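You operate a simulated robot arm through the tools that you are given. There is no shell and no other tool. Be economical: measure what you need, move in short steps, check, and stop when the job is done.

You run a simulated two-armed robot. Do the job below in one go: nothing can be reset, and whatever is moved stays where it is left.

## Task
Pick up the scrubber with one hand, pass it to the other hand and put it on the side table.

The check looks at the end state, three seconds after you hand in, the way a careful person would. Anything else that was tipped, shoved, dropped, spilled or broken makes it a failure.

## Robot
Two 7-joint arms with two-finger parallel grippers on one trunk, on a base that drives. Base frame: it is fixed to the floor where the robot stands at the start and does not move with it; the origin is under the middle of the robot, x ahead of it, y to its left, z up; the surface under the hand at the start is at about z = 80. Lengths are in cm, angles in degrees, forces in N, time in s.
The left shoulder is at the start at [2.6, 17.4, 143.7], the right one opposite. With the tool pointing down near the work surface each hand reaches from about 10 to 50 cm from the robot's upright axis, wherever it stands, measured 20 degrees to its own side. Places, roughly: side table [50, -80, 80]. Payload 3.6 kg a hand.
The tool frame of a hand sits at the grasp point between the pads (the TCP): z along the fingers, y along the line on which they close. The tips reach 3 cm beyond it. The gripper opens to 11 cm. The fingers are 2 cm wide and 1 cm thick; the gripper's body (4.8 by 11.2 cm) begins 5.5 cm behind the TCP.
Orientation is told as [roll, pitch, yaw] about the base's x, y, z axes, in that order, counted from this pose: with the fingers straight down and closing along the base's y, the tool's x points along the base's -x, its y along +y and its z along -z.

## Interface
- The arms move only by the tool drive_tool. It takes "left_deltas", "right_deltas" or both (then of equal length, played together; a hand with none holds still); each is a list of rows, each an object of numbers (a shift or turn left out is 0, a gripper value left out holds the last): "x", "y", "z": the shift along the base's x, y, z in units of 25 mm (1.0 is 25 mm); "ax", "ay", "az": the turn, a rotation vector about the base's x, y, z in units of 6 degrees (1.0 is 6 degrees); "jaw": the closure in counts, from 0 (fully open) to 255 (shut). In form: [{"x": .., "y": .., "z": .., "ax": .., "ay": .., "az": .., "jaw": ..}, ...]. A call has 1 to 8 rows; each row shifts and turns the commanded pose from where the row before left it. A call with a number of a shift or a turn outside -1 to 1 is refused whole. Rows are played at 5 a second. More than 5 cm and 8.6 degrees between two rows, or a gripper value outside its range, and nothing of the call is played. Where a pose cannot be reached the arm comes as near as it can. A force on the tool above 40 N (or 10 N above the force at the start of the call, whichever is more), or a blocked arm, ends the call early, and 0.2 s more pass. Each finger travels about 15.3 cm/s and halts on what it meets, pressing with about 38 N; the grip force reading is that of the motor and also rises with nothing between the fingers. The clock runs only during rows and for 0.2 s after the last one: add rows that do not move to give the fingers time. The reply holds the time, the measured pose of the TCP, the force on the tool along the base axes, the opening and the grip force, in the units named above and with some noise, with the torque about the TCP (base axes, N m) and any sound that the robot's microphone picked up, and new pictures: "views" is both (left out), scene, wrist or none (wrist: the cameras of the hands that moved).
- Cameras (640 x 400 px; columns grow to the right, rows downward): "scene" is now at [8.89, -1.58, 158.42]; the picture's right is [-0.22, -0.98, 0.00], its down [-0.79, 0.18, -0.59] and it looks along [0.57, -0.13, -0.81] (base axes); focal length 257 px, centre (320, 200). "left" rides on the left gripper at [7.2, -1.7, -10.3] in its tool frame; the picture's right is [0.23, 0.97, 0.00], its down [-0.76, 0.18, -0.62] and it looks along [-0.61, 0.14, 0.78] (tool axes); focal length 222 px, centre (320, 200). "right" rides on the right gripper at [7.2, 1.7, -10.3] in its tool frame; the picture's right is [-0.23, 0.97, 0.00], its down [-0.76, -0.18, -0.62] and it looks along [-0.61, -0.14, 0.78] (tool axes); focal length 222 px, centre (320, 200). There is no depth. A picture from a camera that has moved, and an enlarged one, comes with that camera's place and axes in the base frame and with its lens.
- move_column(by): slides the trunk up (or, below 0, down) by that many cm; the arms and the scene camera ride with it, the base frame stays. It gives what a move gives, with no picture.
- steer(legs): drives the robot by 1 to 6 legs, each [ahead, left, turn to the left] in cm, cm and degrees, along the robot's own axes; the way and the turn of a leg run together, so that a leg with both is an arc; at most 150 cm and 180 degrees a leg. The arms and the cameras ride along, it lands a little off, and it stops where it bumps. It gives what a move gives, and a new picture of the scene camera.
- head_to(pan, tilt): turns the head with the scene camera to pan (to the left, within 86 degrees either way) and tilt (down, from -29 to 69), counted from straight ahead of the robot. It gives what a move gives, and a new picture of the scene camera.
- inspect(camera, box): a new picture of the part [left, top, right, bottom] of that camera's present view, enlarged. The clock stands still meanwhile.
- finish_job(): hands the job in; it is judged then, once.

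Go step by step. Nothing tells you exact positions but the pictures and the camera data: compare them with the known pose of the tool, close in by small moves and look again before you grip or let go. The budget is 120 turns and 260 pictures, counting those below and the enlarged ones. Unless the task says otherwise, let go and move clear before handing in, and close with one line.

The tools are called after ">>>" by a JSON object that holds its "api" and its "payload". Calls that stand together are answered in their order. drive_tool: Moves the arms, as the interface text tells. Its arguments: {"type":"object","properties":{"left_deltas":{"type":"array"},"right_deltas":{"type":"array"},"views":{"type":"string","enum":["both","scene","wrist","none"]}},"required":[]} The other tools are called the same way: move_column (by) slides the trunk up or down; steer (legs) drives the base; head_to (pan, tilt) turns the head that bears the scene camera; inspect (camera, box) takes an enlarged picture of a part of a camera's view; finish_job () hands the job in.

At the start:

```text
time: 0.0
left_tcp_pos: [36.05, 10.8, 103.35]
left_ee_rot: [14.4, -0.9, 2.7]
left_wrist_force: [1.0, -0.8, 0.1]
left_wrist_torque: [0.0, 0.0, 0.01]
left_finger_gap: 10.99
left_gripper_force: 0.0
right_tcp_pos: [39.6, -40.89, 109.46]
right_ee_rot: [0.0, -0.1, 0.0]
right_wrist_force: [-0.3, -0.3, 0.3]
right_wrist_torque: [0.02, 0.02, -0.03]
right_finger_gap: 11.01
right_gripper_force: 0.0
trunk travel left (down, up): [-55.1, 21.2]
robot x, y, heading: [0.03, 0.2, -0.0]
head pan, tilt: [-12.6, 54.0]
```

scene: 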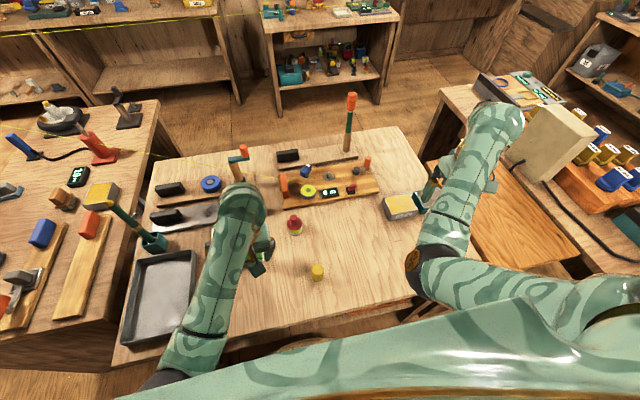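
right: 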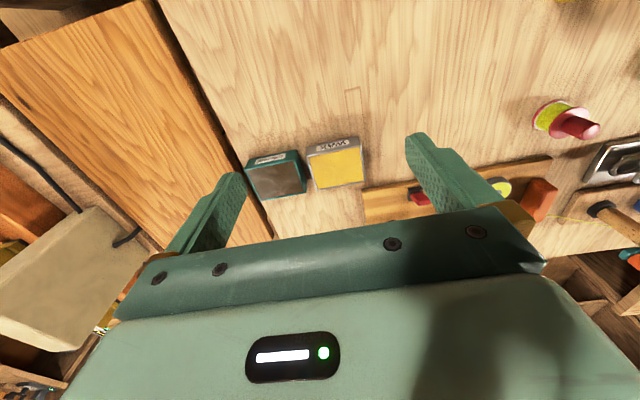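
left: 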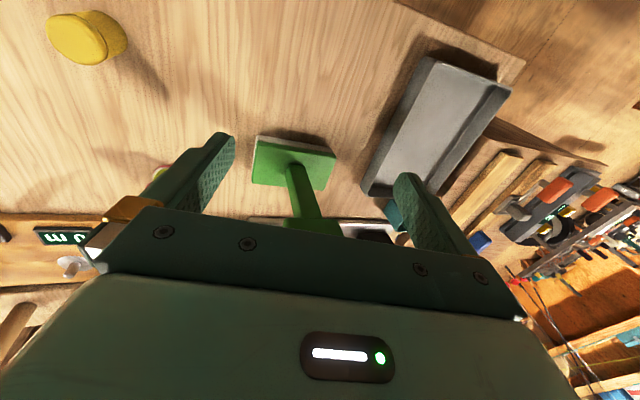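

I see a work table with several things. A green block with an upright handle stands under the left hand, and two sponge-like blocks lie near the right hand. I'll enlarge the views to tell which is the scrubber.

>>> {"api": "inspect", "payload": {"camera": "left", "box": [200, 100, 440, 250]}}

>>> {"api": "inspect", "payload": {"camera": "right", "box": [220, 100, 460, 250]}}

>>> {"api": "inspect", "payload": {"camera": "scene", "box": [140, 80, 460, 280]}}

>>> {"api": "inspect", "payload": {"camera": "scene", "box": [400, 50, 640, 200]}}

```text
2.67 times, centred on (320, 175) of left
camera zoom: at [28.88, 6.33, 112.88], right [-0.28, 0.93, 0.24], down [0.75, 0.05, 0.66], along [0.6, 0.36, -0.71], focal length 592 px, centre (320, 267)
```

zoom: 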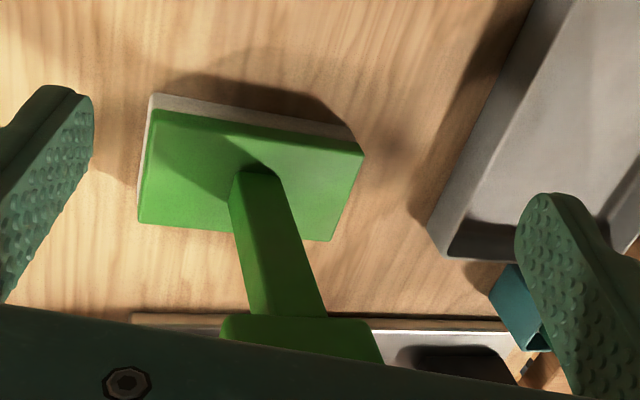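

```text
2.67 times, centred on (340, 175) of right
camera zoom: at [32.43, -39.37, 119.76], right [0.23, 0.97, 0.0], down [0.76, -0.18, 0.62], along [0.61, -0.14, -0.78], focal length 592 px, centre (267, 267)
```

zoom: 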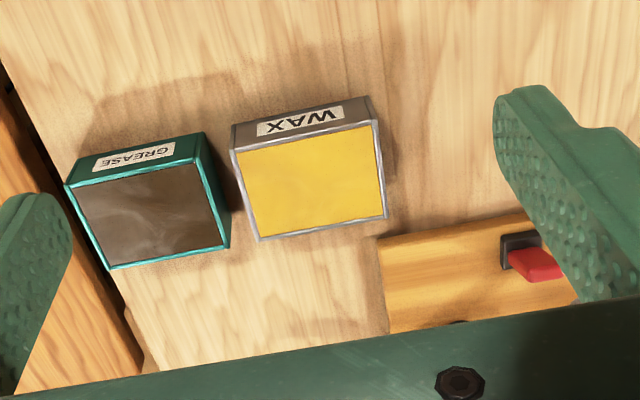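

```text
2.00 times, centred on (300, 180) of scene
camera zoom: at [8.89, -1.58, 158.42], right [-0.22, -0.98, 0.0], down [-0.79, 0.18, -0.59], along [0.57, -0.13, -0.81], focal length 514 px, centre (360, 240)
```

zoom: 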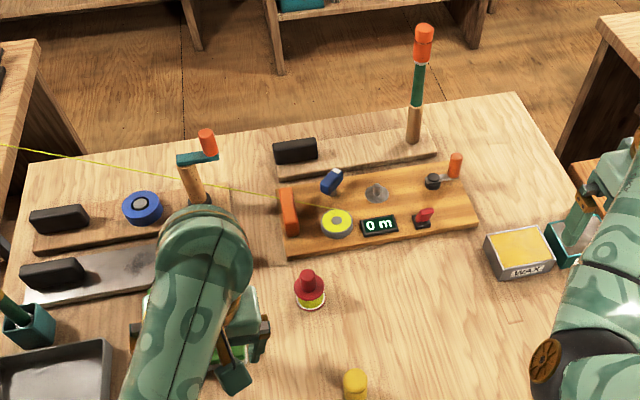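

```text
2.67 times, centred on (520, 125) of scene
camera zoom: at [8.89, -1.58, 158.42], right [-0.22, -0.98, 0.0], down [-0.79, 0.18, -0.59], along [0.57, -0.13, -0.81], focal length 685 px, centre (-213, 400)
```

zoom: 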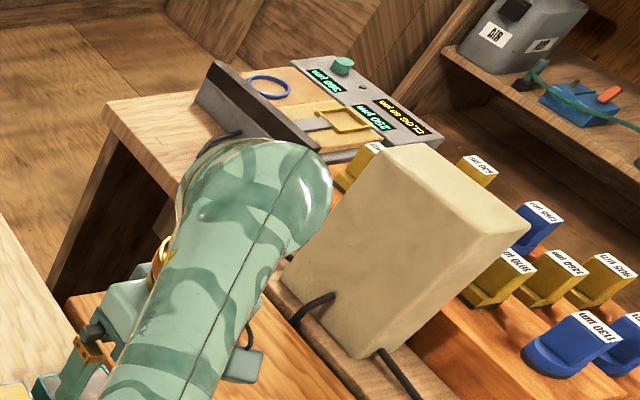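

The scrubber looks to be the green pad with an upright stem, around [47, 15], with a wider grip on top near z≈97. The side table is the orange wood surface on the right. I'll lift the left hand and draw it back for a clear look.

>>> {"api": "drive_tool", "payload": {"left_deltas": [{"z": 1, "x": -1}, {"z": 1, "x": -1}, {"z": 1, "x": -1}, {"z": 1, "x": -1, "ax": -1}, {"z": 1, "ax": -1.0}, {"z": 0, "ax": -0.4}]}}

```text
time: 0.5
left_tcp_pos: [33.91, 20.92, 105.23]
left_ee_rot: [28.5, -3.3, 3.3]
left_wrist_force: [0.3, -0.5, -0.3]
left_wrist_torque: [0.02, 0.01, -0.02]
left_finger_gap: 11.0
left_gripper_force: 0.1
left hand out of reach, approached as far as the arm can: row 2
right_tcp_pos: [39.43, -40.82, 109.64]
right_ee_rot: [0.0, -0.2, 0.1]
right_wrist_force: [-0.7, -0.2, -1.0]
right_wrist_torque: [0.02, 0.02, -0.02]
right_finger_gap: 10.97
right_gripper_force: 0.1
trunk travel left (down, up): [-55.1, 21.2]
robot x, y, heading: [0.12, -0.18, -0.4]
head pan, tilt: [-12.6, 54.0]
stopped in row 2 (left hand): the arm was blocked; the commanded pose is now the measured one
camera scene: at [8.71, -1.48, 158.44], right [-0.22, -0.98, 0.0], down [-0.79, 0.18, -0.59], along [0.57, -0.13, -0.81], focal length 257 px, centre (320, 200)
camera left: at [26.52, 14.21, 113.22], right [-0.3, 0.84, 0.45], down [0.73, -0.1, 0.68], along [0.61, 0.53, -0.58], focal length 222 px, centre (320, 200)
```

scene: 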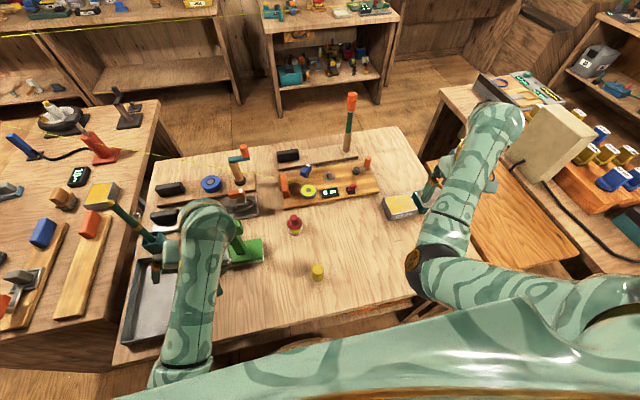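
left: 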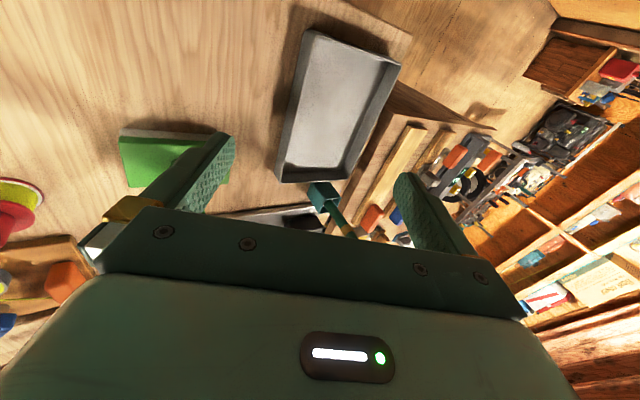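

The left hand drifted left and rolled further, because going back and up was out of reach. The scrubber wasn't touched and is now visible, so I'll enlarge it.

>>> {"api": "inspect", "payload": {"camera": "scene", "box": [170, 190, 330, 290]}}

>>> {"api": "inspect", "payload": {"camera": "left", "box": [80, 100, 320, 250]}}

```text
4.00 times, centred on (250, 240) of scene
camera zoom: at [8.71, -1.48, 158.44], right [-0.22, -0.98, 0.0], down [-0.79, 0.18, -0.59], along [0.57, -0.13, -0.81], focal length 1028 px, centre (600, 40)
```

zoom: 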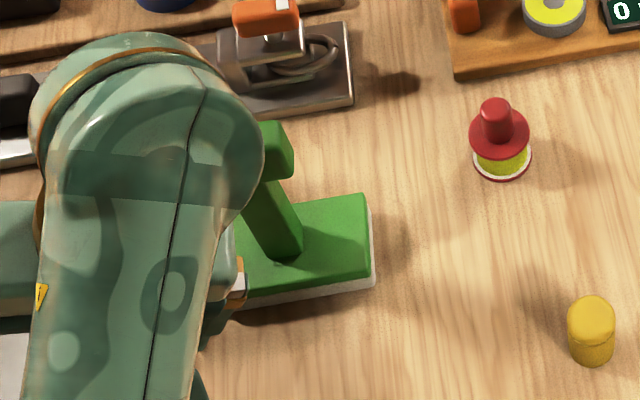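

```text
2.67 times, centred on (200, 175) of left
camera zoom: at [26.52, 14.21, 113.22], right [-0.3, 0.84, 0.45], down [0.73, -0.1, 0.68], along [0.61, 0.53, -0.58], focal length 592 px, centre (640, 267)
```

zoom: 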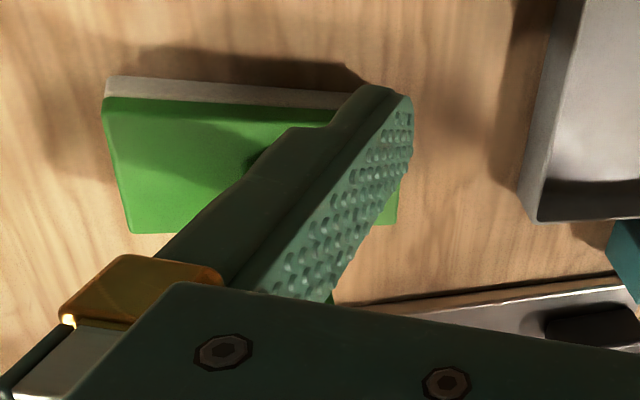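

The scrubber is a T shape. The pad is about 13×8 cm at z 80–85, the stem rises at about [46.4, 15], and the crossbar lies along y at z≈98–101. My plan is to have the left hand grip the stem from the robot side with fingers tilted forward, then the right hand takes the crossbar from above. First I'll take the roll out and pitch the left hand forward.

>>> {"api": "drive_tool", "payload": {"left_deltas": [{"ax": -0.9, "ay": -0.9}, {"ax": -0.9, "ay": -0.9}, {"ax": -0.9, "ay": -0.9}, {"ax": -0.9, "ay": -0.9}, {"ax": -0.9, "ay": -0.9}, {}]}}

```text
time: 1.9
left_tcp_pos: [34.08, 20.86, 105.33]
left_ee_rot: [-2.7, -27.2, 11.8]
left_wrist_force: [0.0, 0.3, 0.6]
left_wrist_torque: [0.01, -0.02, 0.03]
left_finger_gap: 11.02
left_gripper_force: 0.1
right_tcp_pos: [39.73, -40.85, 109.43]
right_ee_rot: [0.0, 0.0, 0.0]
right_wrist_force: [-0.5, 0.5, 0.1]
right_wrist_torque: [0.02, 0.01, 0.0]
right_finger_gap: 10.99
right_gripper_force: 0.1
trunk travel left (down, up): [-55.1, 21.2]
robot x, y, heading: [-0.44, 0.08, -0.0]
head pan, tilt: [-12.6, 54.0]
camera scene: at [8.92, -1.6, 158.42], right [-0.22, -0.98, 0.0], down [-0.79, 0.18, -0.59], along [0.57, -0.13, -0.81], focal length 257 px, centre (320, 200)
camera left: at [23.3, 17.48, 111.31], right [-0.38, 0.91, -0.15], down [0.35, 0.29, 0.89], along [0.86, 0.29, -0.42], focal length 222 px, centre (320, 200)
```

scene: 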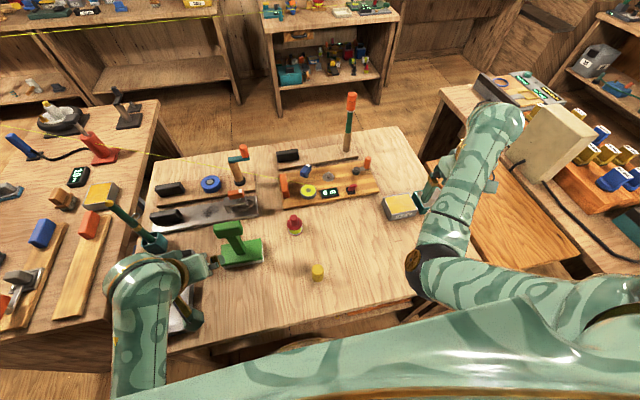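
left: 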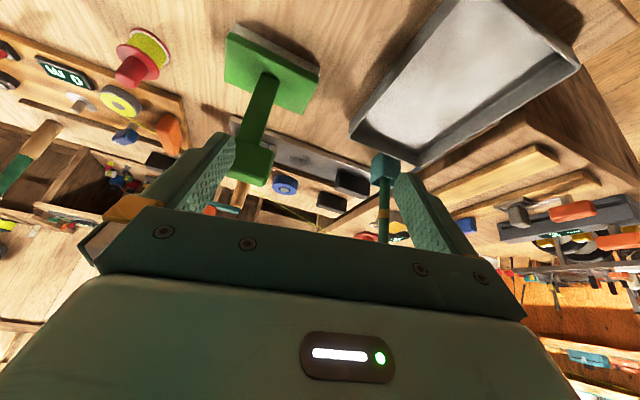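

Now the whole scrubber shows in the scene view. I'll enlarge it to measure it.

>>> {"api": "inspect", "payload": {"camera": "scene", "box": [190, 205, 286, 265]}}

>>> {"api": "inspect", "payload": {"camera": "left", "box": [190, 10, 350, 210]}}

>>> {"api": "head_to", "payload": {"pan": -60, "tilt": 50}}

```text
6.67 times, centred on (238, 235) of scene
camera zoom: at [8.92, -1.6, 158.42], right [-0.22, -0.98, 0.0], down [-0.79, 0.18, -0.59], along [0.57, -0.13, -0.81], focal length 1713 px, centre (867, -33)
```

zoom: 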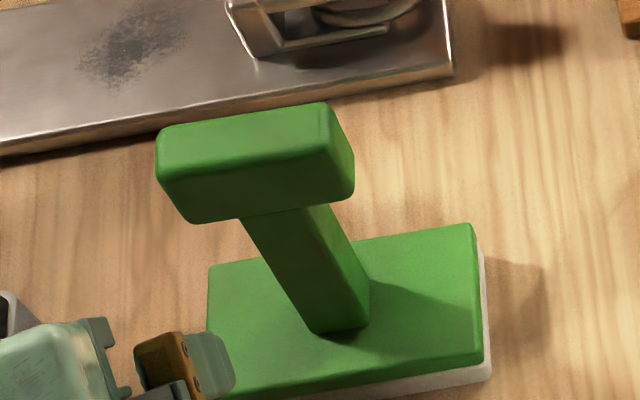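

```text
2.00 times, centred on (270, 110) of left
camera zoom: at [23.3, 17.48, 111.31], right [-0.38, 0.91, -0.15], down [0.35, 0.29, 0.89], along [0.86, 0.29, -0.42], focal length 444 px, centre (420, 380)
```

zoom: 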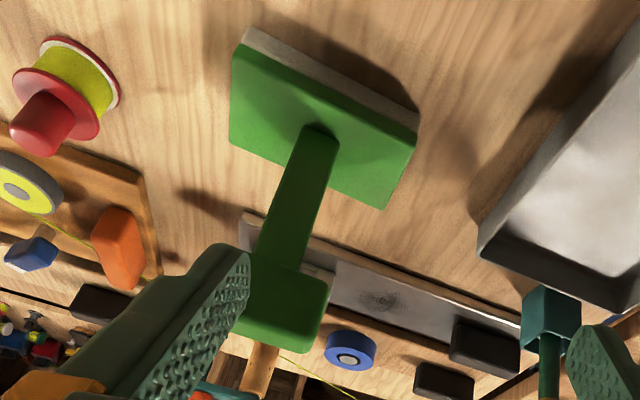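

```text
time: 3.1
left_tcp_pos: [34.04, 20.89, 105.34]
left_ee_rot: [-2.8, -27.1, 11.9]
left_wrist_force: [0.4, -0.1, 0.5]
left_wrist_torque: [0.02, -0.02, 0.02]
left_finger_gap: 10.98
left_gripper_force: 0.0
right_tcp_pos: [39.64, -40.82, 109.54]
right_ee_rot: [0.1, 0.0, 0.0]
right_wrist_force: [0.4, -0.3, -0.5]
right_wrist_torque: [0.02, -0.03, -0.03]
right_finger_gap: 11.02
right_gripper_force: 0.1
trunk travel left (down, up): [-55.1, 21.2]
robot x, y, heading: [-0.17, 0.16, 0.2]
head pan, tilt: [-60.0, 50.0]
camera scene: at [5.61, -6.65, 158.95], right [-0.87, -0.5, 0.0], down [-0.38, 0.66, -0.64], along [0.32, -0.56, -0.77], focal length 257 px, centre (320, 200)
```

scene: 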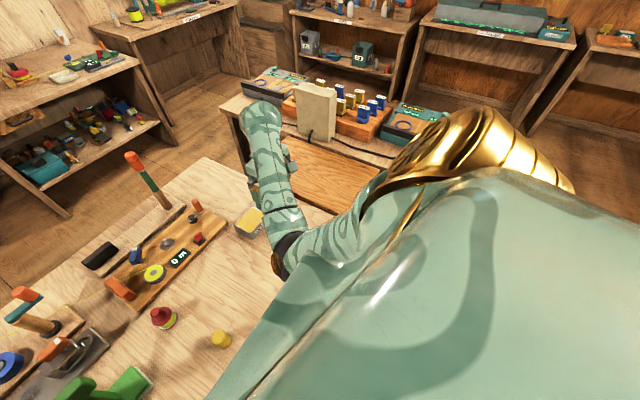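

The scrubber measures: pad x 43.3–50.7, y 8.6–21 with its top at z≈83. The stem is at about [47.2, 15], z 83–96, and the crossbar runs y 11–18.5, z 96.3–99.3. I'll bring the left hand in front of the stem, pitched further forward.

>>> {"api": "drive_tool", "payload": {"left_deltas": [{"y": -0.5, "z": -0.4, "ay": -1, "az": -0.4}, {"y": -0.5, "z": -0.6, "ay": -1, "az": -0.4}, {"y": -0.5, "z": -0.7, "ay": -1, "az": -0.4}, {"y": -0.5, "z": -0.7, "ay": -1, "az": -0.4}, {"y": -0.36, "z": -0.8, "ay": -0.9, "az": -0.4, "ax": 0.4}, {}]}}

>>> {"api": "head_to", "payload": {"pan": 10, "tilt": 54}}

```text
time: 4.5
left_tcp_pos: [34.03, 15.11, 97.29]
left_ee_rot: [-3.6, -56.3, -0.4]
left_wrist_force: [-0.3, 0.4, 0.5]
left_wrist_torque: [0.01, 0.0, 0.02]
left_finger_gap: 10.99
left_gripper_force: 0.1
right_tcp_pos: [39.75, -40.88, 109.49]
right_ee_rot: [0.0, 0.0, -0.1]
right_wrist_force: [-0.2, 0.3, -0.2]
right_wrist_torque: [-0.03, -0.02, -0.06]
right_finger_gap: 11.03
right_gripper_force: 0.0
trunk travel left (down, up): [-55.1, 21.2]
robot x, y, heading: [-0.35, 0.21, -0.0]
head pan, tilt: [-60.0, 50.0]
camera scene: at [5.6, -6.62, 158.95], right [-0.87, -0.5, 0.0], down [-0.38, 0.66, -0.64], along [0.32, -0.56, -0.77], focal length 257 px, centre (320, 200)
camera left: at [21.34, 14.19, 97.08], right [-0.07, 0.97, -0.22], down [-0.09, 0.22, 0.97], along [0.99, 0.09, 0.07], focal length 222 px, centre (320, 200)
```

scene: 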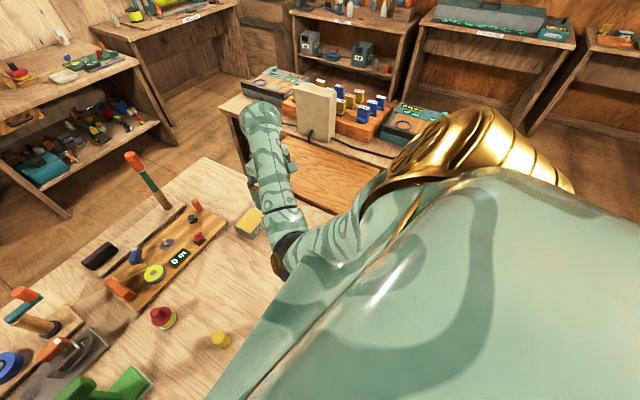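
left: 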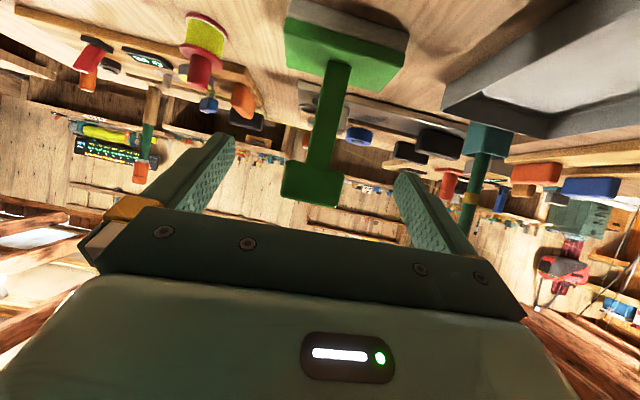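

```text
time: 5.9
left_tcp_pos: [34.21, 15.04, 97.32]
left_ee_rot: [-3.7, -56.4, -0.3]
left_wrist_force: [-0.7, -0.1, -0.3]
left_wrist_torque: [0.0, -0.01, 0.01]
left_finger_gap: 11.0
left_gripper_force: 0.0
right_tcp_pos: [39.74, -40.87, 109.46]
right_ee_rot: [0.0, 0.0, 0.0]
right_wrist_force: [0.2, -0.1, 0.1]
right_wrist_torque: [0.02, 0.0, -0.01]
right_finger_gap: 11.0
right_gripper_force: 0.0
trunk travel left (down, up): [-55.1, 21.2]
robot x, y, heading: [-0.0, 0.04, 0.1]
head pan, tilt: [10.0, 54.0]
camera scene: at [8.95, 1.28, 158.43], right [0.17, -0.98, 0.0], down [-0.8, -0.14, -0.59], along [0.58, 0.1, -0.81], focal length 257 px, centre (320, 200)
```

scene: 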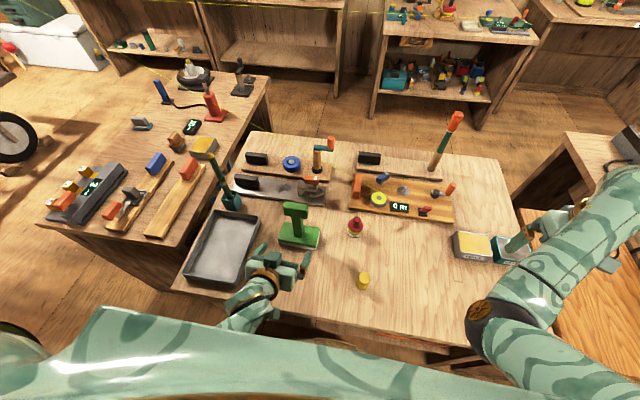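

The left hand lines up with the stem at y≈15.3. I'll lower it to z≈90 and go forward most of the way with open fingers.

>>> {"api": "drive_tool", "payload": {"left_deltas": [{"z": -1}, {"z": -1}, {"z": -0.85, "ax": 0.4}, {"x": 0.8}, {"x": 0.8}, {"x": 0.8}, {"x": 0.8}, {}]}}

```text
time: 7.7
left_tcp_pos: [41.25, 16.92, 89.45]
left_ee_rot: [4.7, -55.3, -7.6]
left_wrist_force: [-0.1, 0.4, -0.2]
left_wrist_torque: [-0.01, 0.0, -0.01]
left_finger_gap: 11.01
left_gripper_force: 0.1
right_tcp_pos: [39.65, -40.88, 109.51]
right_ee_rot: [0.0, 0.0, 0.1]
right_wrist_force: [-0.5, 0.0, 0.1]
right_wrist_torque: [-0.01, -0.03, -0.01]
right_finger_gap: 11.02
right_gripper_force: 0.1
trunk travel left (down, up): [-55.1, 21.2]
robot x, y, heading: [-0.01, -0.33, 0.0]
head pan, tilt: [10.0, 54.0]
camera scene: at [8.89, 1.27, 158.43], right [0.17, -0.98, 0.0], down [-0.8, -0.14, -0.59], along [0.58, 0.1, -0.81], focal length 257 px, centre (320, 200)
camera left: at [28.54, 16.15, 89.28], right [-0.06, 0.99, -0.14], down [-0.07, 0.14, 0.99], along [1.0, 0.07, 0.06], focal length 222 px, centre (320, 200)
```

scene: 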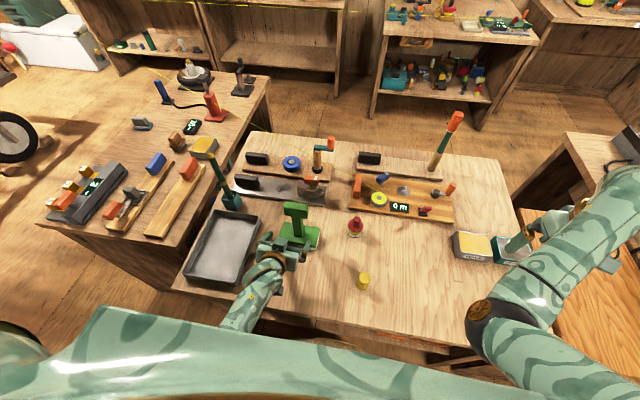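
left: 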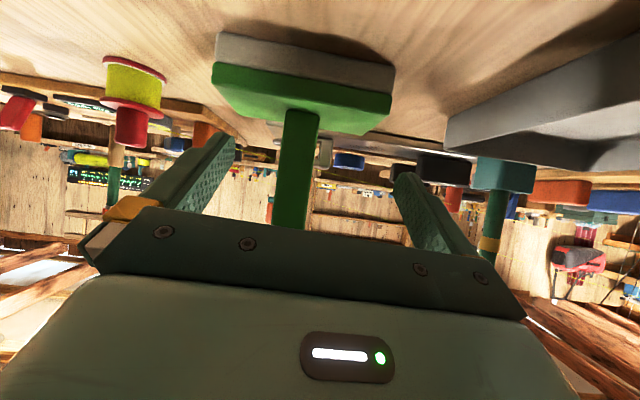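

The stem is at y≈15.2 and the pad top at z≈84. The hand sits at y=16.9, so I'll shift it right, raise it slightly, and check.

>>> {"api": "drive_tool", "payload": {"left_deltas": [{"y": -0.35, "z": 0.15}, {"y": -0.33, "z": 0.15}, {}, {}], "views": "wrist"}}

```text
time: 8.9
left_tcp_pos: [41.68, 18.02, 89.94]
left_ee_rot: [11.3, -55.1, -13.7]
left_wrist_force: [-0.4, -0.3, -0.2]
left_wrist_torque: [0.02, 0.01, 0.0]
left_finger_gap: 10.98
left_gripper_force: 0.1
right_tcp_pos: [39.63, -40.82, 109.43]
right_ee_rot: [0.1, 0.0, 0.0]
right_wrist_force: [-0.3, 0.2, -0.1]
right_wrist_torque: [0.02, -0.01, -0.01]
right_finger_gap: 11.02
right_gripper_force: 0.1
trunk travel left (down, up): [-55.1, 21.2]
robot x, y, heading: [-0.24, 0.14, -0.0]
head pan, tilt: [10.0, 54.0]
stopped in row 4 (left hand): the arm was blocked; the commanded pose is now the measured one
camera left: at [28.98, 17.51, 89.62], right [-0.05, 1.0, -0.08], down [-0.08, 0.07, 0.99], along [1.0, 0.06, 0.08], focal length 222 px, centre (320, 200)
```

left: 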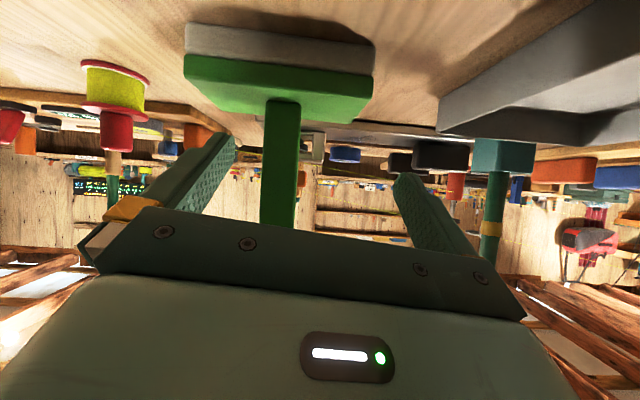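

The arm is blocked, most likely because it's folded too tightly with the wrist this close to the body. Backing the base 12 cm will give it room. The hand moves straight back from the stem, so that's clear.

>>> {"api": "steer", "payload": {"legs": [[-12, 0, 0]]}}

```text
time: 10.1
left_tcp_pos: [29.88, 18.12, 90.0]
left_ee_rot: [11.2, -55.3, -13.7]
left_wrist_force: [-0.3, -0.1, 0.1]
left_wrist_torque: [-0.01, 0.0, 0.04]
left_finger_gap: 11.0
left_gripper_force: 0.0
right_tcp_pos: [27.7, -40.95, 109.65]
right_ee_rot: [0.0, 0.0, 0.0]
right_wrist_force: [0.0, -0.5, 0.3]
right_wrist_torque: [-0.02, -0.03, 0.01]
right_finger_gap: 10.99
right_gripper_force: 0.1
trunk travel left (down, up): [-55.1, 21.2]
robot x, y, heading: [-11.58, 0.04, 0.2]
head pan, tilt: [10.0, 54.0]
camera scene: at [-3.03, 1.28, 158.43], right [0.17, -0.98, 0.0], down [-0.8, -0.14, -0.59], along [0.58, 0.1, -0.81], focal length 257 px, centre (320, 200)
```

scene: 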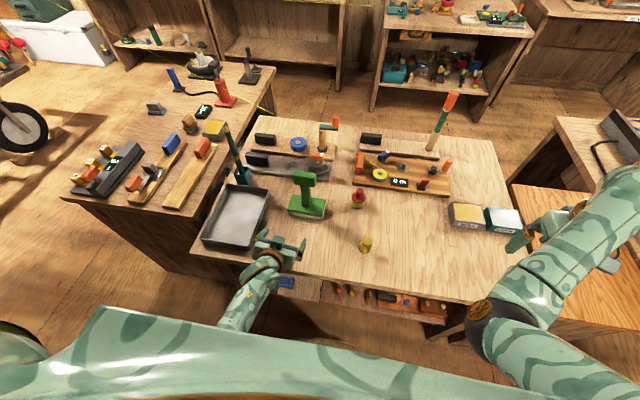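

The arm has room now. I'll bring the hand forward again, straightening it and centring on y≈15.3.

>>> {"api": "drive_tool", "payload": {"left_deltas": [{"x": 0.8, "y": -0.4, "ax": -0.7}, {"x": 0.8, "y": -0.4, "ax": -0.6}, {"x": 0.8, "y": -0.3}, {"x": 0.8, "z": 0.2}, {"x": 0.8, "z": 0.2}, {}], "views": "wrist"}}

```text
time: 11.5
left_tcp_pos: [39.99, 15.25, 90.92]
left_ee_rot: [-2.6, -56.3, -2.2]
left_wrist_force: [0.2, 1.1, -0.3]
left_wrist_torque: [0.0, 0.04, 0.01]
left_finger_gap: 10.98
left_gripper_force: 0.0
right_tcp_pos: [27.73, -40.94, 109.62]
right_ee_rot: [-0.1, 0.0, 0.0]
right_wrist_force: [0.6, -0.3, -0.1]
right_wrist_torque: [0.01, 0.02, 0.01]
right_finger_gap: 10.99
right_gripper_force: 0.0
trunk travel left (down, up): [-55.1, 21.2]
robot x, y, heading: [-11.92, 0.08, 0.2]
head pan, tilt: [10.0, 54.0]
camera left: at [27.17, 14.57, 90.67], right [-0.05, 0.98, -0.21], down [-0.08, 0.21, 0.97], along [1.0, 0.07, 0.07], focal length 222 px, centre (320, 200)
```

left: 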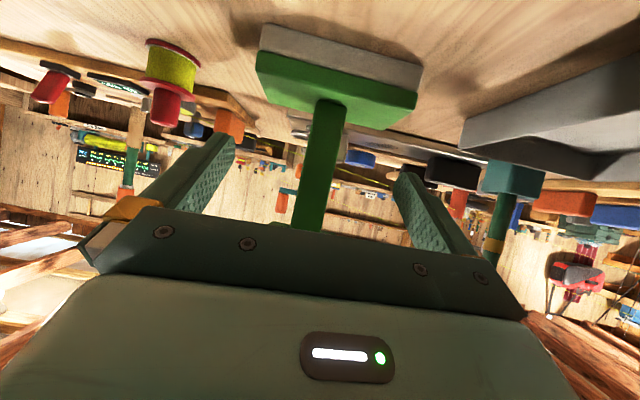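

The hand is centred on the stem. I'll advance until the pads sit around it.

>>> {"api": "drive_tool", "payload": {"left_deltas": [{"x": 0.7, "z": -0.1}, {"x": 0.7, "z": -0.1}, {"x": 0.7}, {"x": 0.6}, {}]}}

```text
time: 12.7
left_tcp_pos: [46.6, 15.35, 90.51]
left_ee_rot: [-2.6, -56.3, -2.4]
left_wrist_force: [-0.2, -0.3, -0.5]
left_wrist_torque: [-0.01, 0.01, 0.02]
left_finger_gap: 11.03
left_gripper_force: 0.1
right_tcp_pos: [27.7, -40.97, 109.52]
right_ee_rot: [0.0, 0.0, 0.0]
right_wrist_force: [0.0, 0.9, -0.6]
right_wrist_torque: [-0.01, -0.02, 0.02]
right_finger_gap: 11.0
right_gripper_force: 0.1
trunk travel left (down, up): [-55.1, 21.2]
robot x, y, heading: [-12.08, -0.08, 0.0]
head pan, tilt: [10.0, 54.0]
camera scene: at [-3.01, 1.29, 158.43], right [0.17, -0.98, 0.0], down [-0.8, -0.14, -0.59], along [0.58, 0.1, -0.81], focal length 257 px, centre (320, 200)
camera left: at [33.81, 14.64, 90.32], right [-0.05, 0.98, -0.21], down [-0.08, 0.21, 0.97], along [1.0, 0.07, 0.07], focal length 222 px, centre (320, 200)
```

scene: 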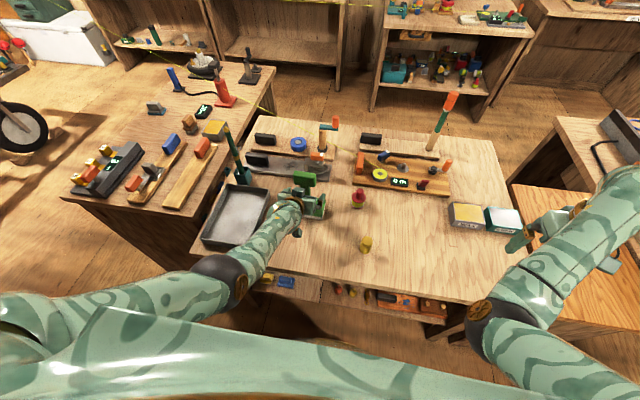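
left: 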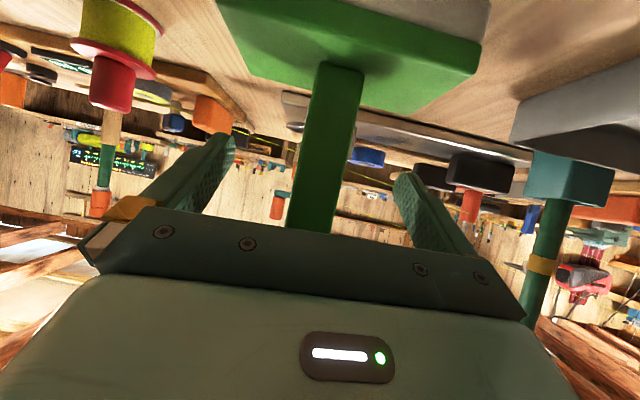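

The stem is between the pads. I'll close now.

>>> {"api": "drive_tool", "payload": {"left_deltas": [{"jaw": 120}, {"jaw": 180}, {"jaw": 255}, {"jaw": 255}, {"jaw": 255}], "views": "wrist"}}

```text
time: 13.9
left_tcp_pos: [46.59, 15.28, 90.7]
left_ee_rot: [-2.5, -56.5, -2.3]
left_wrist_force: [-0.6, 2.9, 5.5]
left_wrist_torque: [0.9, -0.13, 0.09]
left_finger_gap: 2.78
left_gripper_force: 38.0
right_tcp_pos: [27.71, -40.89, 109.57]
right_ee_rot: [0.0, 0.0, 0.0]
right_wrist_force: [-0.2, 0.2, 0.4]
right_wrist_torque: [-0.01, 0.01, 0.01]
right_finger_gap: 11.0
right_gripper_force: 0.0
trunk travel left (down, up): [-55.1, 21.2]
robot x, y, heading: [-11.88, -0.11, -0.0]
head pan, tilt: [10.0, 54.0]
camera left: at [33.83, 14.69, 90.35], right [-0.05, 0.98, -0.21], down [-0.08, 0.21, 0.97], along [1.0, 0.07, 0.07], focal length 222 px, centre (320, 200)
```

left: 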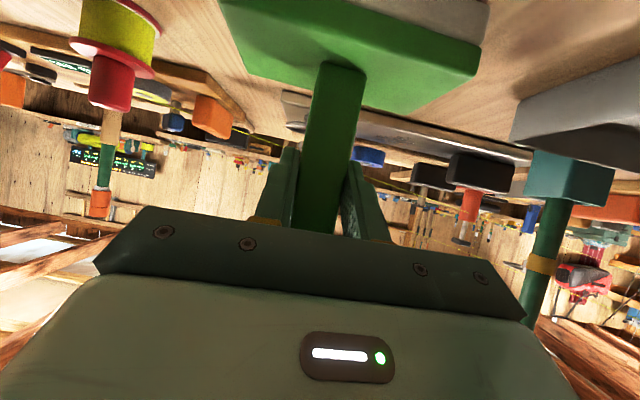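

It's gripped, with a 2.8 cm gap. I'll lift straight up.

>>> {"api": "drive_tool", "payload": {"left_deltas": [{"z": 0.4}, {"z": 0.8}, {"z": 1}, {"z": 1}, {"z": 1}, {"z": 1}, {}]}}

```text
time: 15.5
left_tcp_pos: [46.76, 15.29, 103.46]
left_ee_rot: [-2.6, -56.3, -2.2]
left_wrist_force: [-0.2, -0.4, -4.7]
left_wrist_torque: [0.01, 0.05, 0.0]
left_finger_gap: 2.77
left_gripper_force: 38.2
right_tcp_pos: [27.85, -40.97, 109.42]
right_ee_rot: [0.0, 0.0, 0.0]
right_wrist_force: [0.5, 0.2, 0.3]
right_wrist_torque: [-0.02, 0.01, -0.02]
right_finger_gap: 11.0
right_gripper_force: 0.1
trunk travel left (down, up): [-55.1, 21.2]
robot x, y, heading: [-11.97, -0.14, -0.0]
head pan, tilt: [10.0, 54.0]
camera scene: at [-2.88, 1.31, 158.42], right [0.17, -0.98, 0.0], down [-0.8, -0.14, -0.59], along [0.58, 0.1, -0.81], focal length 257 px, centre (320, 200)
camera left: at [33.95, 14.68, 103.26], right [-0.05, 0.98, -0.21], down [-0.08, 0.21, 0.97], along [1.0, 0.07, 0.07], focal length 222 px, centre (320, 200)
```

scene: 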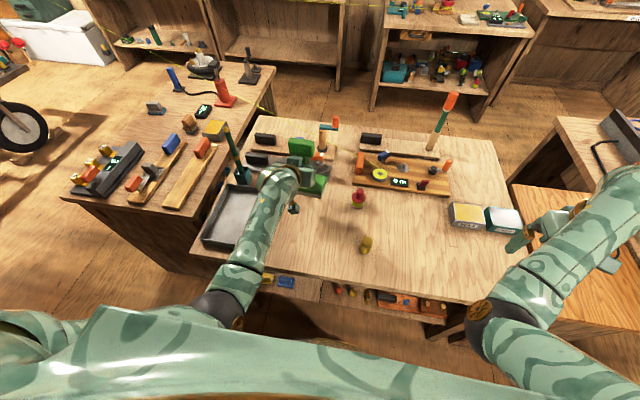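
left: 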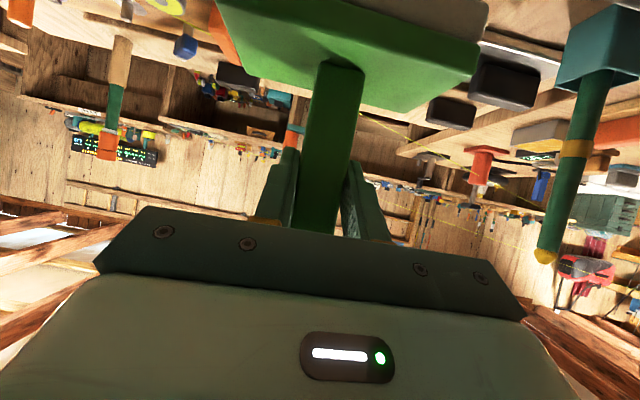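

The scrubber is held and clear, with the pad bottom at about z=93. I'll carry it toward the middle for the handover.

>>> {"api": "drive_tool", "payload": {"left_deltas": [{"x": -0.5, "y": -0.7}, {"x": -0.6, "y": -0.9}, {"x": -0.6, "y": -0.9}, {"x": -0.6, "y": -0.9}, {"x": -0.6, "y": -0.9}, {"x": -0.6, "y": -0.9}, {"x": -0.6, "y": -0.9}, {}]}}

```text
time: 16.4
left_tcp_pos: [43.8, 18.48, 102.87]
left_ee_rot: [16.7, -56.1, -16.1]
left_wrist_force: [-0.3, -0.6, -4.4]
left_wrist_torque: [-0.01, 0.08, 0.02]
left_finger_gap: 2.78
left_gripper_force: 38.1
right_tcp_pos: [27.76, -40.95, 109.48]
right_ee_rot: [0.1, 0.0, 0.0]
right_wrist_force: [-0.5, 0.1, 0.0]
right_wrist_torque: [-0.01, -0.02, -0.01]
right_finger_gap: 10.95
right_gripper_force: 0.1
trunk travel left (down, up): [-55.1, 21.2]
robot x, y, heading: [-11.87, -0.04, -0.2]
head pan, tilt: [10.0, 54.0]
stopped in row 4 (left hand): the arm was blocked; the commanded pose is now the measured one
camera scene: at [-2.95, 1.31, 158.43], right [0.17, -0.98, 0.0], down [-0.8, -0.14, -0.59], along [0.58, 0.1, -0.81], focal length 257 px, centre (320, 200)
camera left: at [30.98, 17.55, 102.17], right [-0.09, 1.0, -0.03], down [-0.11, 0.02, 0.99], along [0.99, 0.09, 0.11], focal length 222 px, centre (320, 200)
```

scene: 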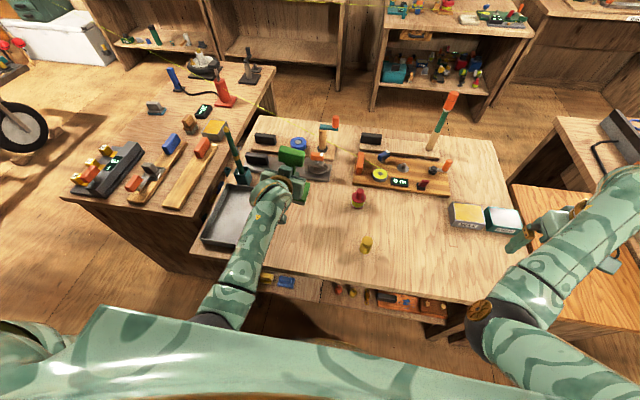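
left: 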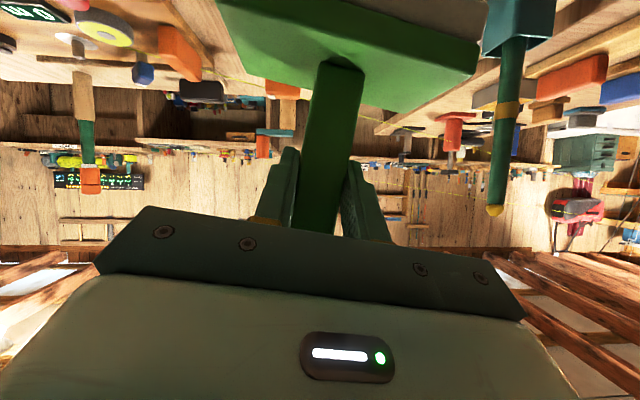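

Moving sideways with the hand facing straight ahead is blocked. I'll let the hand yaw to the right as it swings in, which suits the arm better, and undo the roll.

>>> {"api": "drive_tool", "payload": {"left_deltas": [{"y": -0.5, "az": -0.7, "ax": -0.6, "x": 0.3}, {"y": -0.8, "az": -0.8, "ax": -0.6, "x": 0.2}, {"y": -0.8, "az": -0.8, "ax": -0.5}, {"y": -0.8, "az": -0.8}, {"y": -0.8, "az": -0.8}, {"y": -0.8, "az": -0.8}, {}]}}

```text
time: 18.0
left_tcp_pos: [45.13, 7.37, 103.04]
left_ee_rot: [-2.2, -59.0, -28.5]
left_wrist_force: [-0.9, -0.1, -2.9]
left_wrist_torque: [-0.01, 0.02, -0.01]
left_finger_gap: 2.77
left_gripper_force: 38.2
right_tcp_pos: [27.73, -40.9, 109.43]
right_ee_rot: [0.1, -0.1, 0.1]
right_wrist_force: [-0.1, -0.2, 0.2]
right_wrist_torque: [0.01, -0.01, 0.01]
right_finger_gap: 11.01
right_gripper_force: 0.0
trunk travel left (down, up): [-55.1, 21.2]
robot x, y, heading: [-11.82, 0.37, 0.1]
head pan, tilt: [10.0, 54.0]
camera scene: at [-2.92, 1.3, 158.42], right [0.17, -0.98, 0.0], down [-0.8, -0.14, -0.59], along [0.58, 0.1, -0.81], focal length 257 px, centre (320, 200)
camera left: at [33.35, 12.16, 102.23], right [0.39, 0.9, -0.21], down [-0.02, 0.24, 0.97], along [0.92, -0.37, 0.11], focal length 222 px, centre (320, 200)
```

scene: 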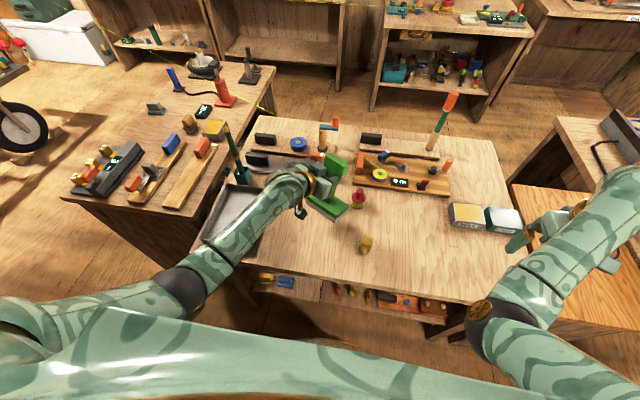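
left: 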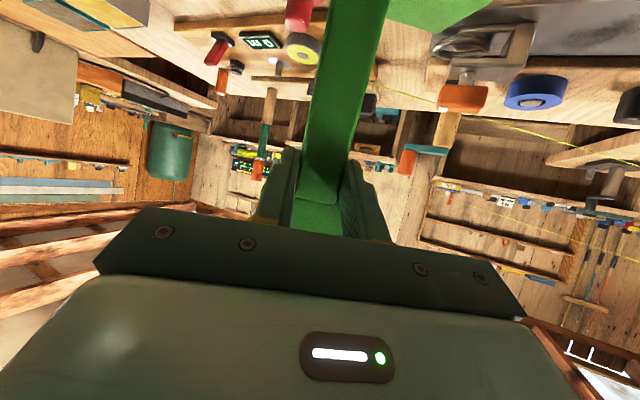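

The scrubber shifted in the grip. I'll look closely at it and at the red bottle nearby.

>>> {"api": "inspect", "payload": {"camera": "scene", "box": [270, 130, 430, 230]}}

>>> {"api": "inspect", "payload": {"camera": "left", "box": [200, 0, 520, 240]}}

```text
4.00 times, centred on (350, 180) of scene
camera zoom: at [-2.92, 1.3, 158.42], right [0.17, -0.98, 0.0], down [-0.8, -0.14, -0.59], along [0.58, 0.1, -0.81], focal length 1028 px, centre (200, 280)
```

zoom: 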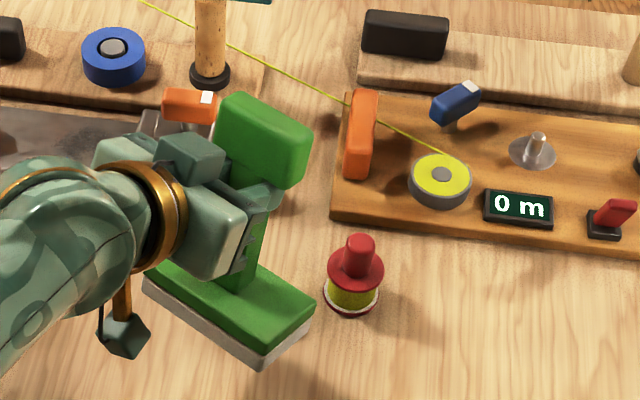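

```text
1.67 times, centred on (360, 120) of left
camera zoom: at [33.35, 12.16, 102.23], right [0.39, 0.9, -0.21], down [-0.02, 0.24, 0.97], along [0.92, -0.37, 0.11], focal length 370 px, centre (253, 333)
```

zoom: 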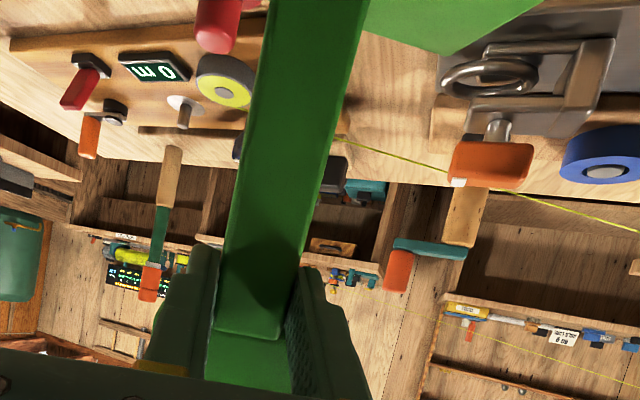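

The scrubber has slid down so its crossbar rests on the left fingers, tilted about 15°. It's still held, and the bottle is upright where it was. I'll raise it gently for clearance and check again.

>>> {"api": "drive_tool", "payload": {"left_deltas": [{"z": 0.3}, {"z": 0.5}, {"z": 0.5}, {"z": 0.3}, {}, {}]}}

```text
time: 19.4
left_tcp_pos: [45.17, 7.1, 106.94]
left_ee_rot: [-2.1, -58.8, -28.5]
left_wrist_force: [0.7, -0.2, -4.0]
left_wrist_torque: [0.03, -0.02, 0.01]
left_finger_gap: 2.75
left_gripper_force: 38.6
right_tcp_pos: [27.76, -40.96, 109.52]
right_ee_rot: [0.0, 0.0, -0.1]
right_wrist_force: [0.5, -0.3, -0.1]
right_wrist_torque: [0.02, 0.01, -0.01]
right_finger_gap: 10.99
right_gripper_force: 0.0
trunk travel left (down, up): [-55.1, 21.2]
robot x, y, heading: [-11.84, 0.31, 0.1]
head pan, tilt: [10.0, 54.0]
camera scene: at [-2.9, 1.29, 158.42], right [0.17, -0.98, 0.0], down [-0.8, -0.14, -0.59], along [0.58, 0.1, -0.81], focal length 257 px, centre (320, 200)
camera left: at [33.31, 12.08, 106.23], right [0.39, 0.9, -0.21], down [-0.02, 0.24, 0.97], along [0.92, -0.37, 0.11], focal length 222 px, centre (320, 200)
```

scene: 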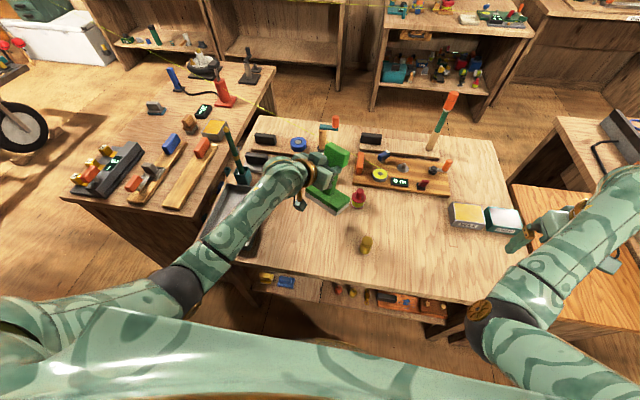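
left: 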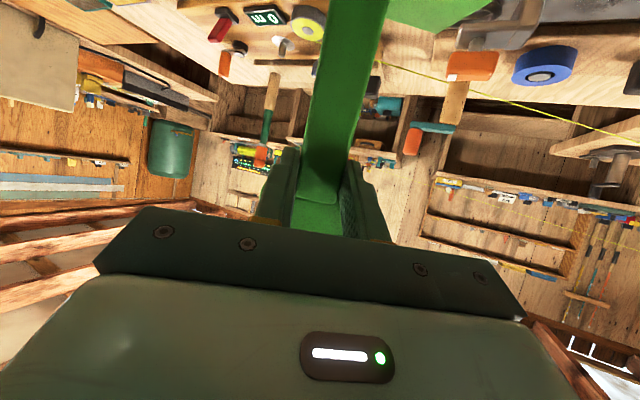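

It's holding steady. I'll go further in, slowly.

>>> {"api": "drive_tool", "payload": {"left_deltas": [{"y": -0.4, "x": -0.2, "az": -0.3}, {"y": -0.5, "x": -0.3, "az": -0.3}, {"y": -0.5, "x": -0.3, "az": -0.3}, {"y": -0.5, "x": -0.3, "az": -0.3}, {"y": -0.5, "x": -0.3, "az": -0.3}, {"y": -0.5, "x": -0.3, "az": -0.3}, {"y": -0.4, "x": -0.3, "az": -0.3}, {}]}}

```text
time: 21.2
left_tcp_pos: [40.23, -1.22, 107.14]
left_ee_rot: [-2.1, -59.0, -41.1]
left_wrist_force: [0.1, 0.0, -5.2]
left_wrist_torque: [0.0, -0.01, 0.0]
left_finger_gap: 2.76
left_gripper_force: 38.8
right_tcp_pos: [27.78, -40.91, 109.47]
right_ee_rot: [0.0, 0.0, 0.0]
right_wrist_force: [-1.1, -0.2, 0.0]
right_wrist_torque: [0.02, -0.01, -0.01]
right_finger_gap: 10.98
right_gripper_force: 0.0
trunk travel left (down, up): [-55.1, 21.2]
robot x, y, heading: [-11.55, 0.02, 0.1]
head pan, tilt: [10.0, 54.0]
camera scene: at [-2.89, 1.29, 158.42], right [0.17, -0.98, 0.0], down [-0.8, -0.14, -0.59], along [0.58, 0.1, -0.81], focal length 257 px, centre (320, 200)
camera left: at [29.66, 6.39, 106.33], right [0.57, 0.79, -0.21], down [0.03, 0.24, 0.97], along [0.82, -0.56, 0.11], focal length 222 px, centre (320, 200)
```

scene: 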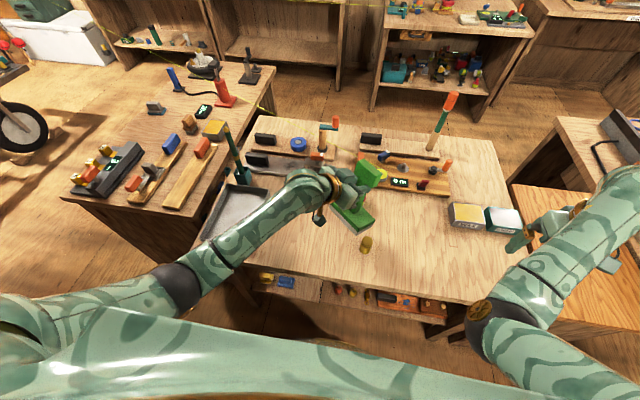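
left: 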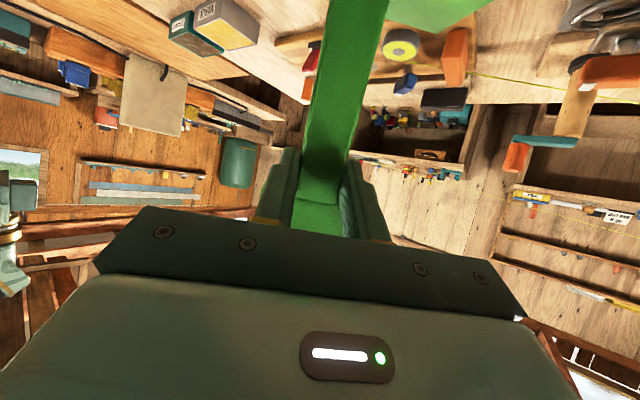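

It's steady. Next I'll have the right hand grip the free stem below the left fingers, coming from the right and pointing at about 45° left and forward, closing across the stem's other faces. First a closer look at the tilt.

>>> {"api": "inspect", "payload": {"camera": "scene", "box": [300, 140, 428, 240]}}

```text
4.00 times, centred on (364, 190) of scene
camera zoom: at [-2.89, 1.29, 158.42], right [0.17, -0.98, 0.0], down [-0.8, -0.14, -0.59], along [0.58, 0.1, -0.81], focal length 1028 px, centre (144, 240)
```

zoom: 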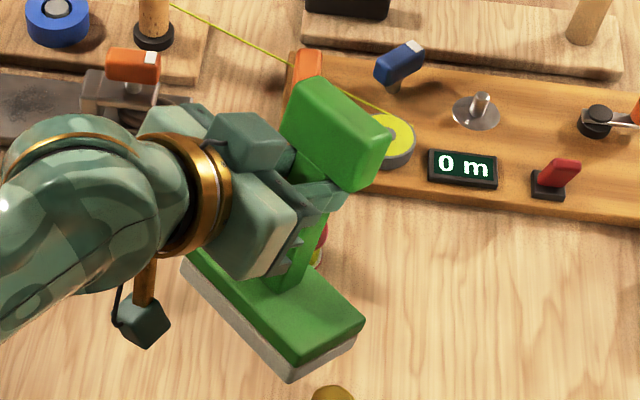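

The stem runs roughly from [41, -2, 107] down to the pad at about [39.5, -1, 96]. I'll pre-pose the right hand well clear of it first, pitched forward at its own side, and add the yaw after.

>>> {"api": "drive_tool", "payload": {"right_deltas": [{"x": 0.5, "y": 0.3, "z": -0.1, "ay": -1}, {"x": 0.5, "y": 0.3, "z": -0.1, "ay": -1}, {"x": 0.5, "y": 0.3, "z": -0.1, "ay": -1}, {"x": 0.5, "y": 0.3, "z": -0.1, "ay": -1}, {"x": 0.5, "y": 0.3, "z": -0.2, "ay": -1}, {"x": 0.5, "y": 0.3, "z": -0.2, "ay": -1}, {"x": 0.5, "y": 0.3, "z": -0.2, "ay": -1}, {"x": 0.3, "y": 0.3, "z": -0.2, "ay": -1}], "views": "scene"}}

```text
time: 23.0
left_tcp_pos: [40.07, -0.9, 107.01]
left_ee_rot: [-2.0, -58.7, -41.1]
left_wrist_force: [0.1, 0.3, -3.8]
left_wrist_torque: [0.01, -0.01, -0.02]
left_finger_gap: 2.76
left_gripper_force: 38.2
right_tcp_pos: [42.13, -39.77, 115.77]
right_ee_rot: [-7.9, -57.2, 3.6]
right_wrist_force: [0.7, 0.6, 0.5]
right_wrist_torque: [-0.02, -0.04, 0.0]
right_finger_gap: 11.0
right_gripper_force: 0.1
trunk travel left (down, up): [-55.1, 21.2]
robot x, y, heading: [-12.0, -0.19, 0.1]
head pan, tilt: [10.0, 54.0]
stopped in row 8 (right hand): the arm was blocked; the commanded pose is now the measured one
camera scene: at [-2.9, 1.27, 158.42], right [0.17, -0.98, 0.0], down [-0.8, -0.14, -0.59], along [0.58, 0.1, -0.81], focal length 257 px, centre (320, 200)
```

scene: 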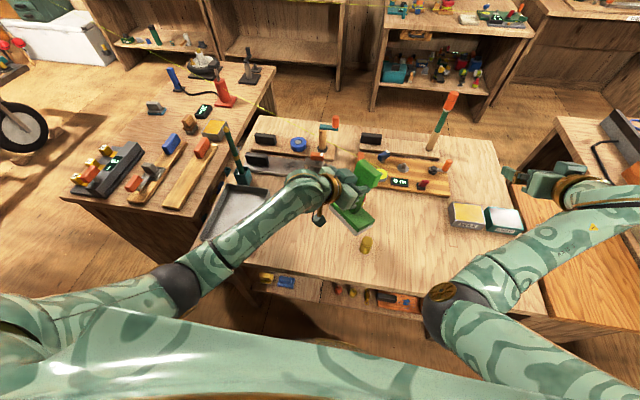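

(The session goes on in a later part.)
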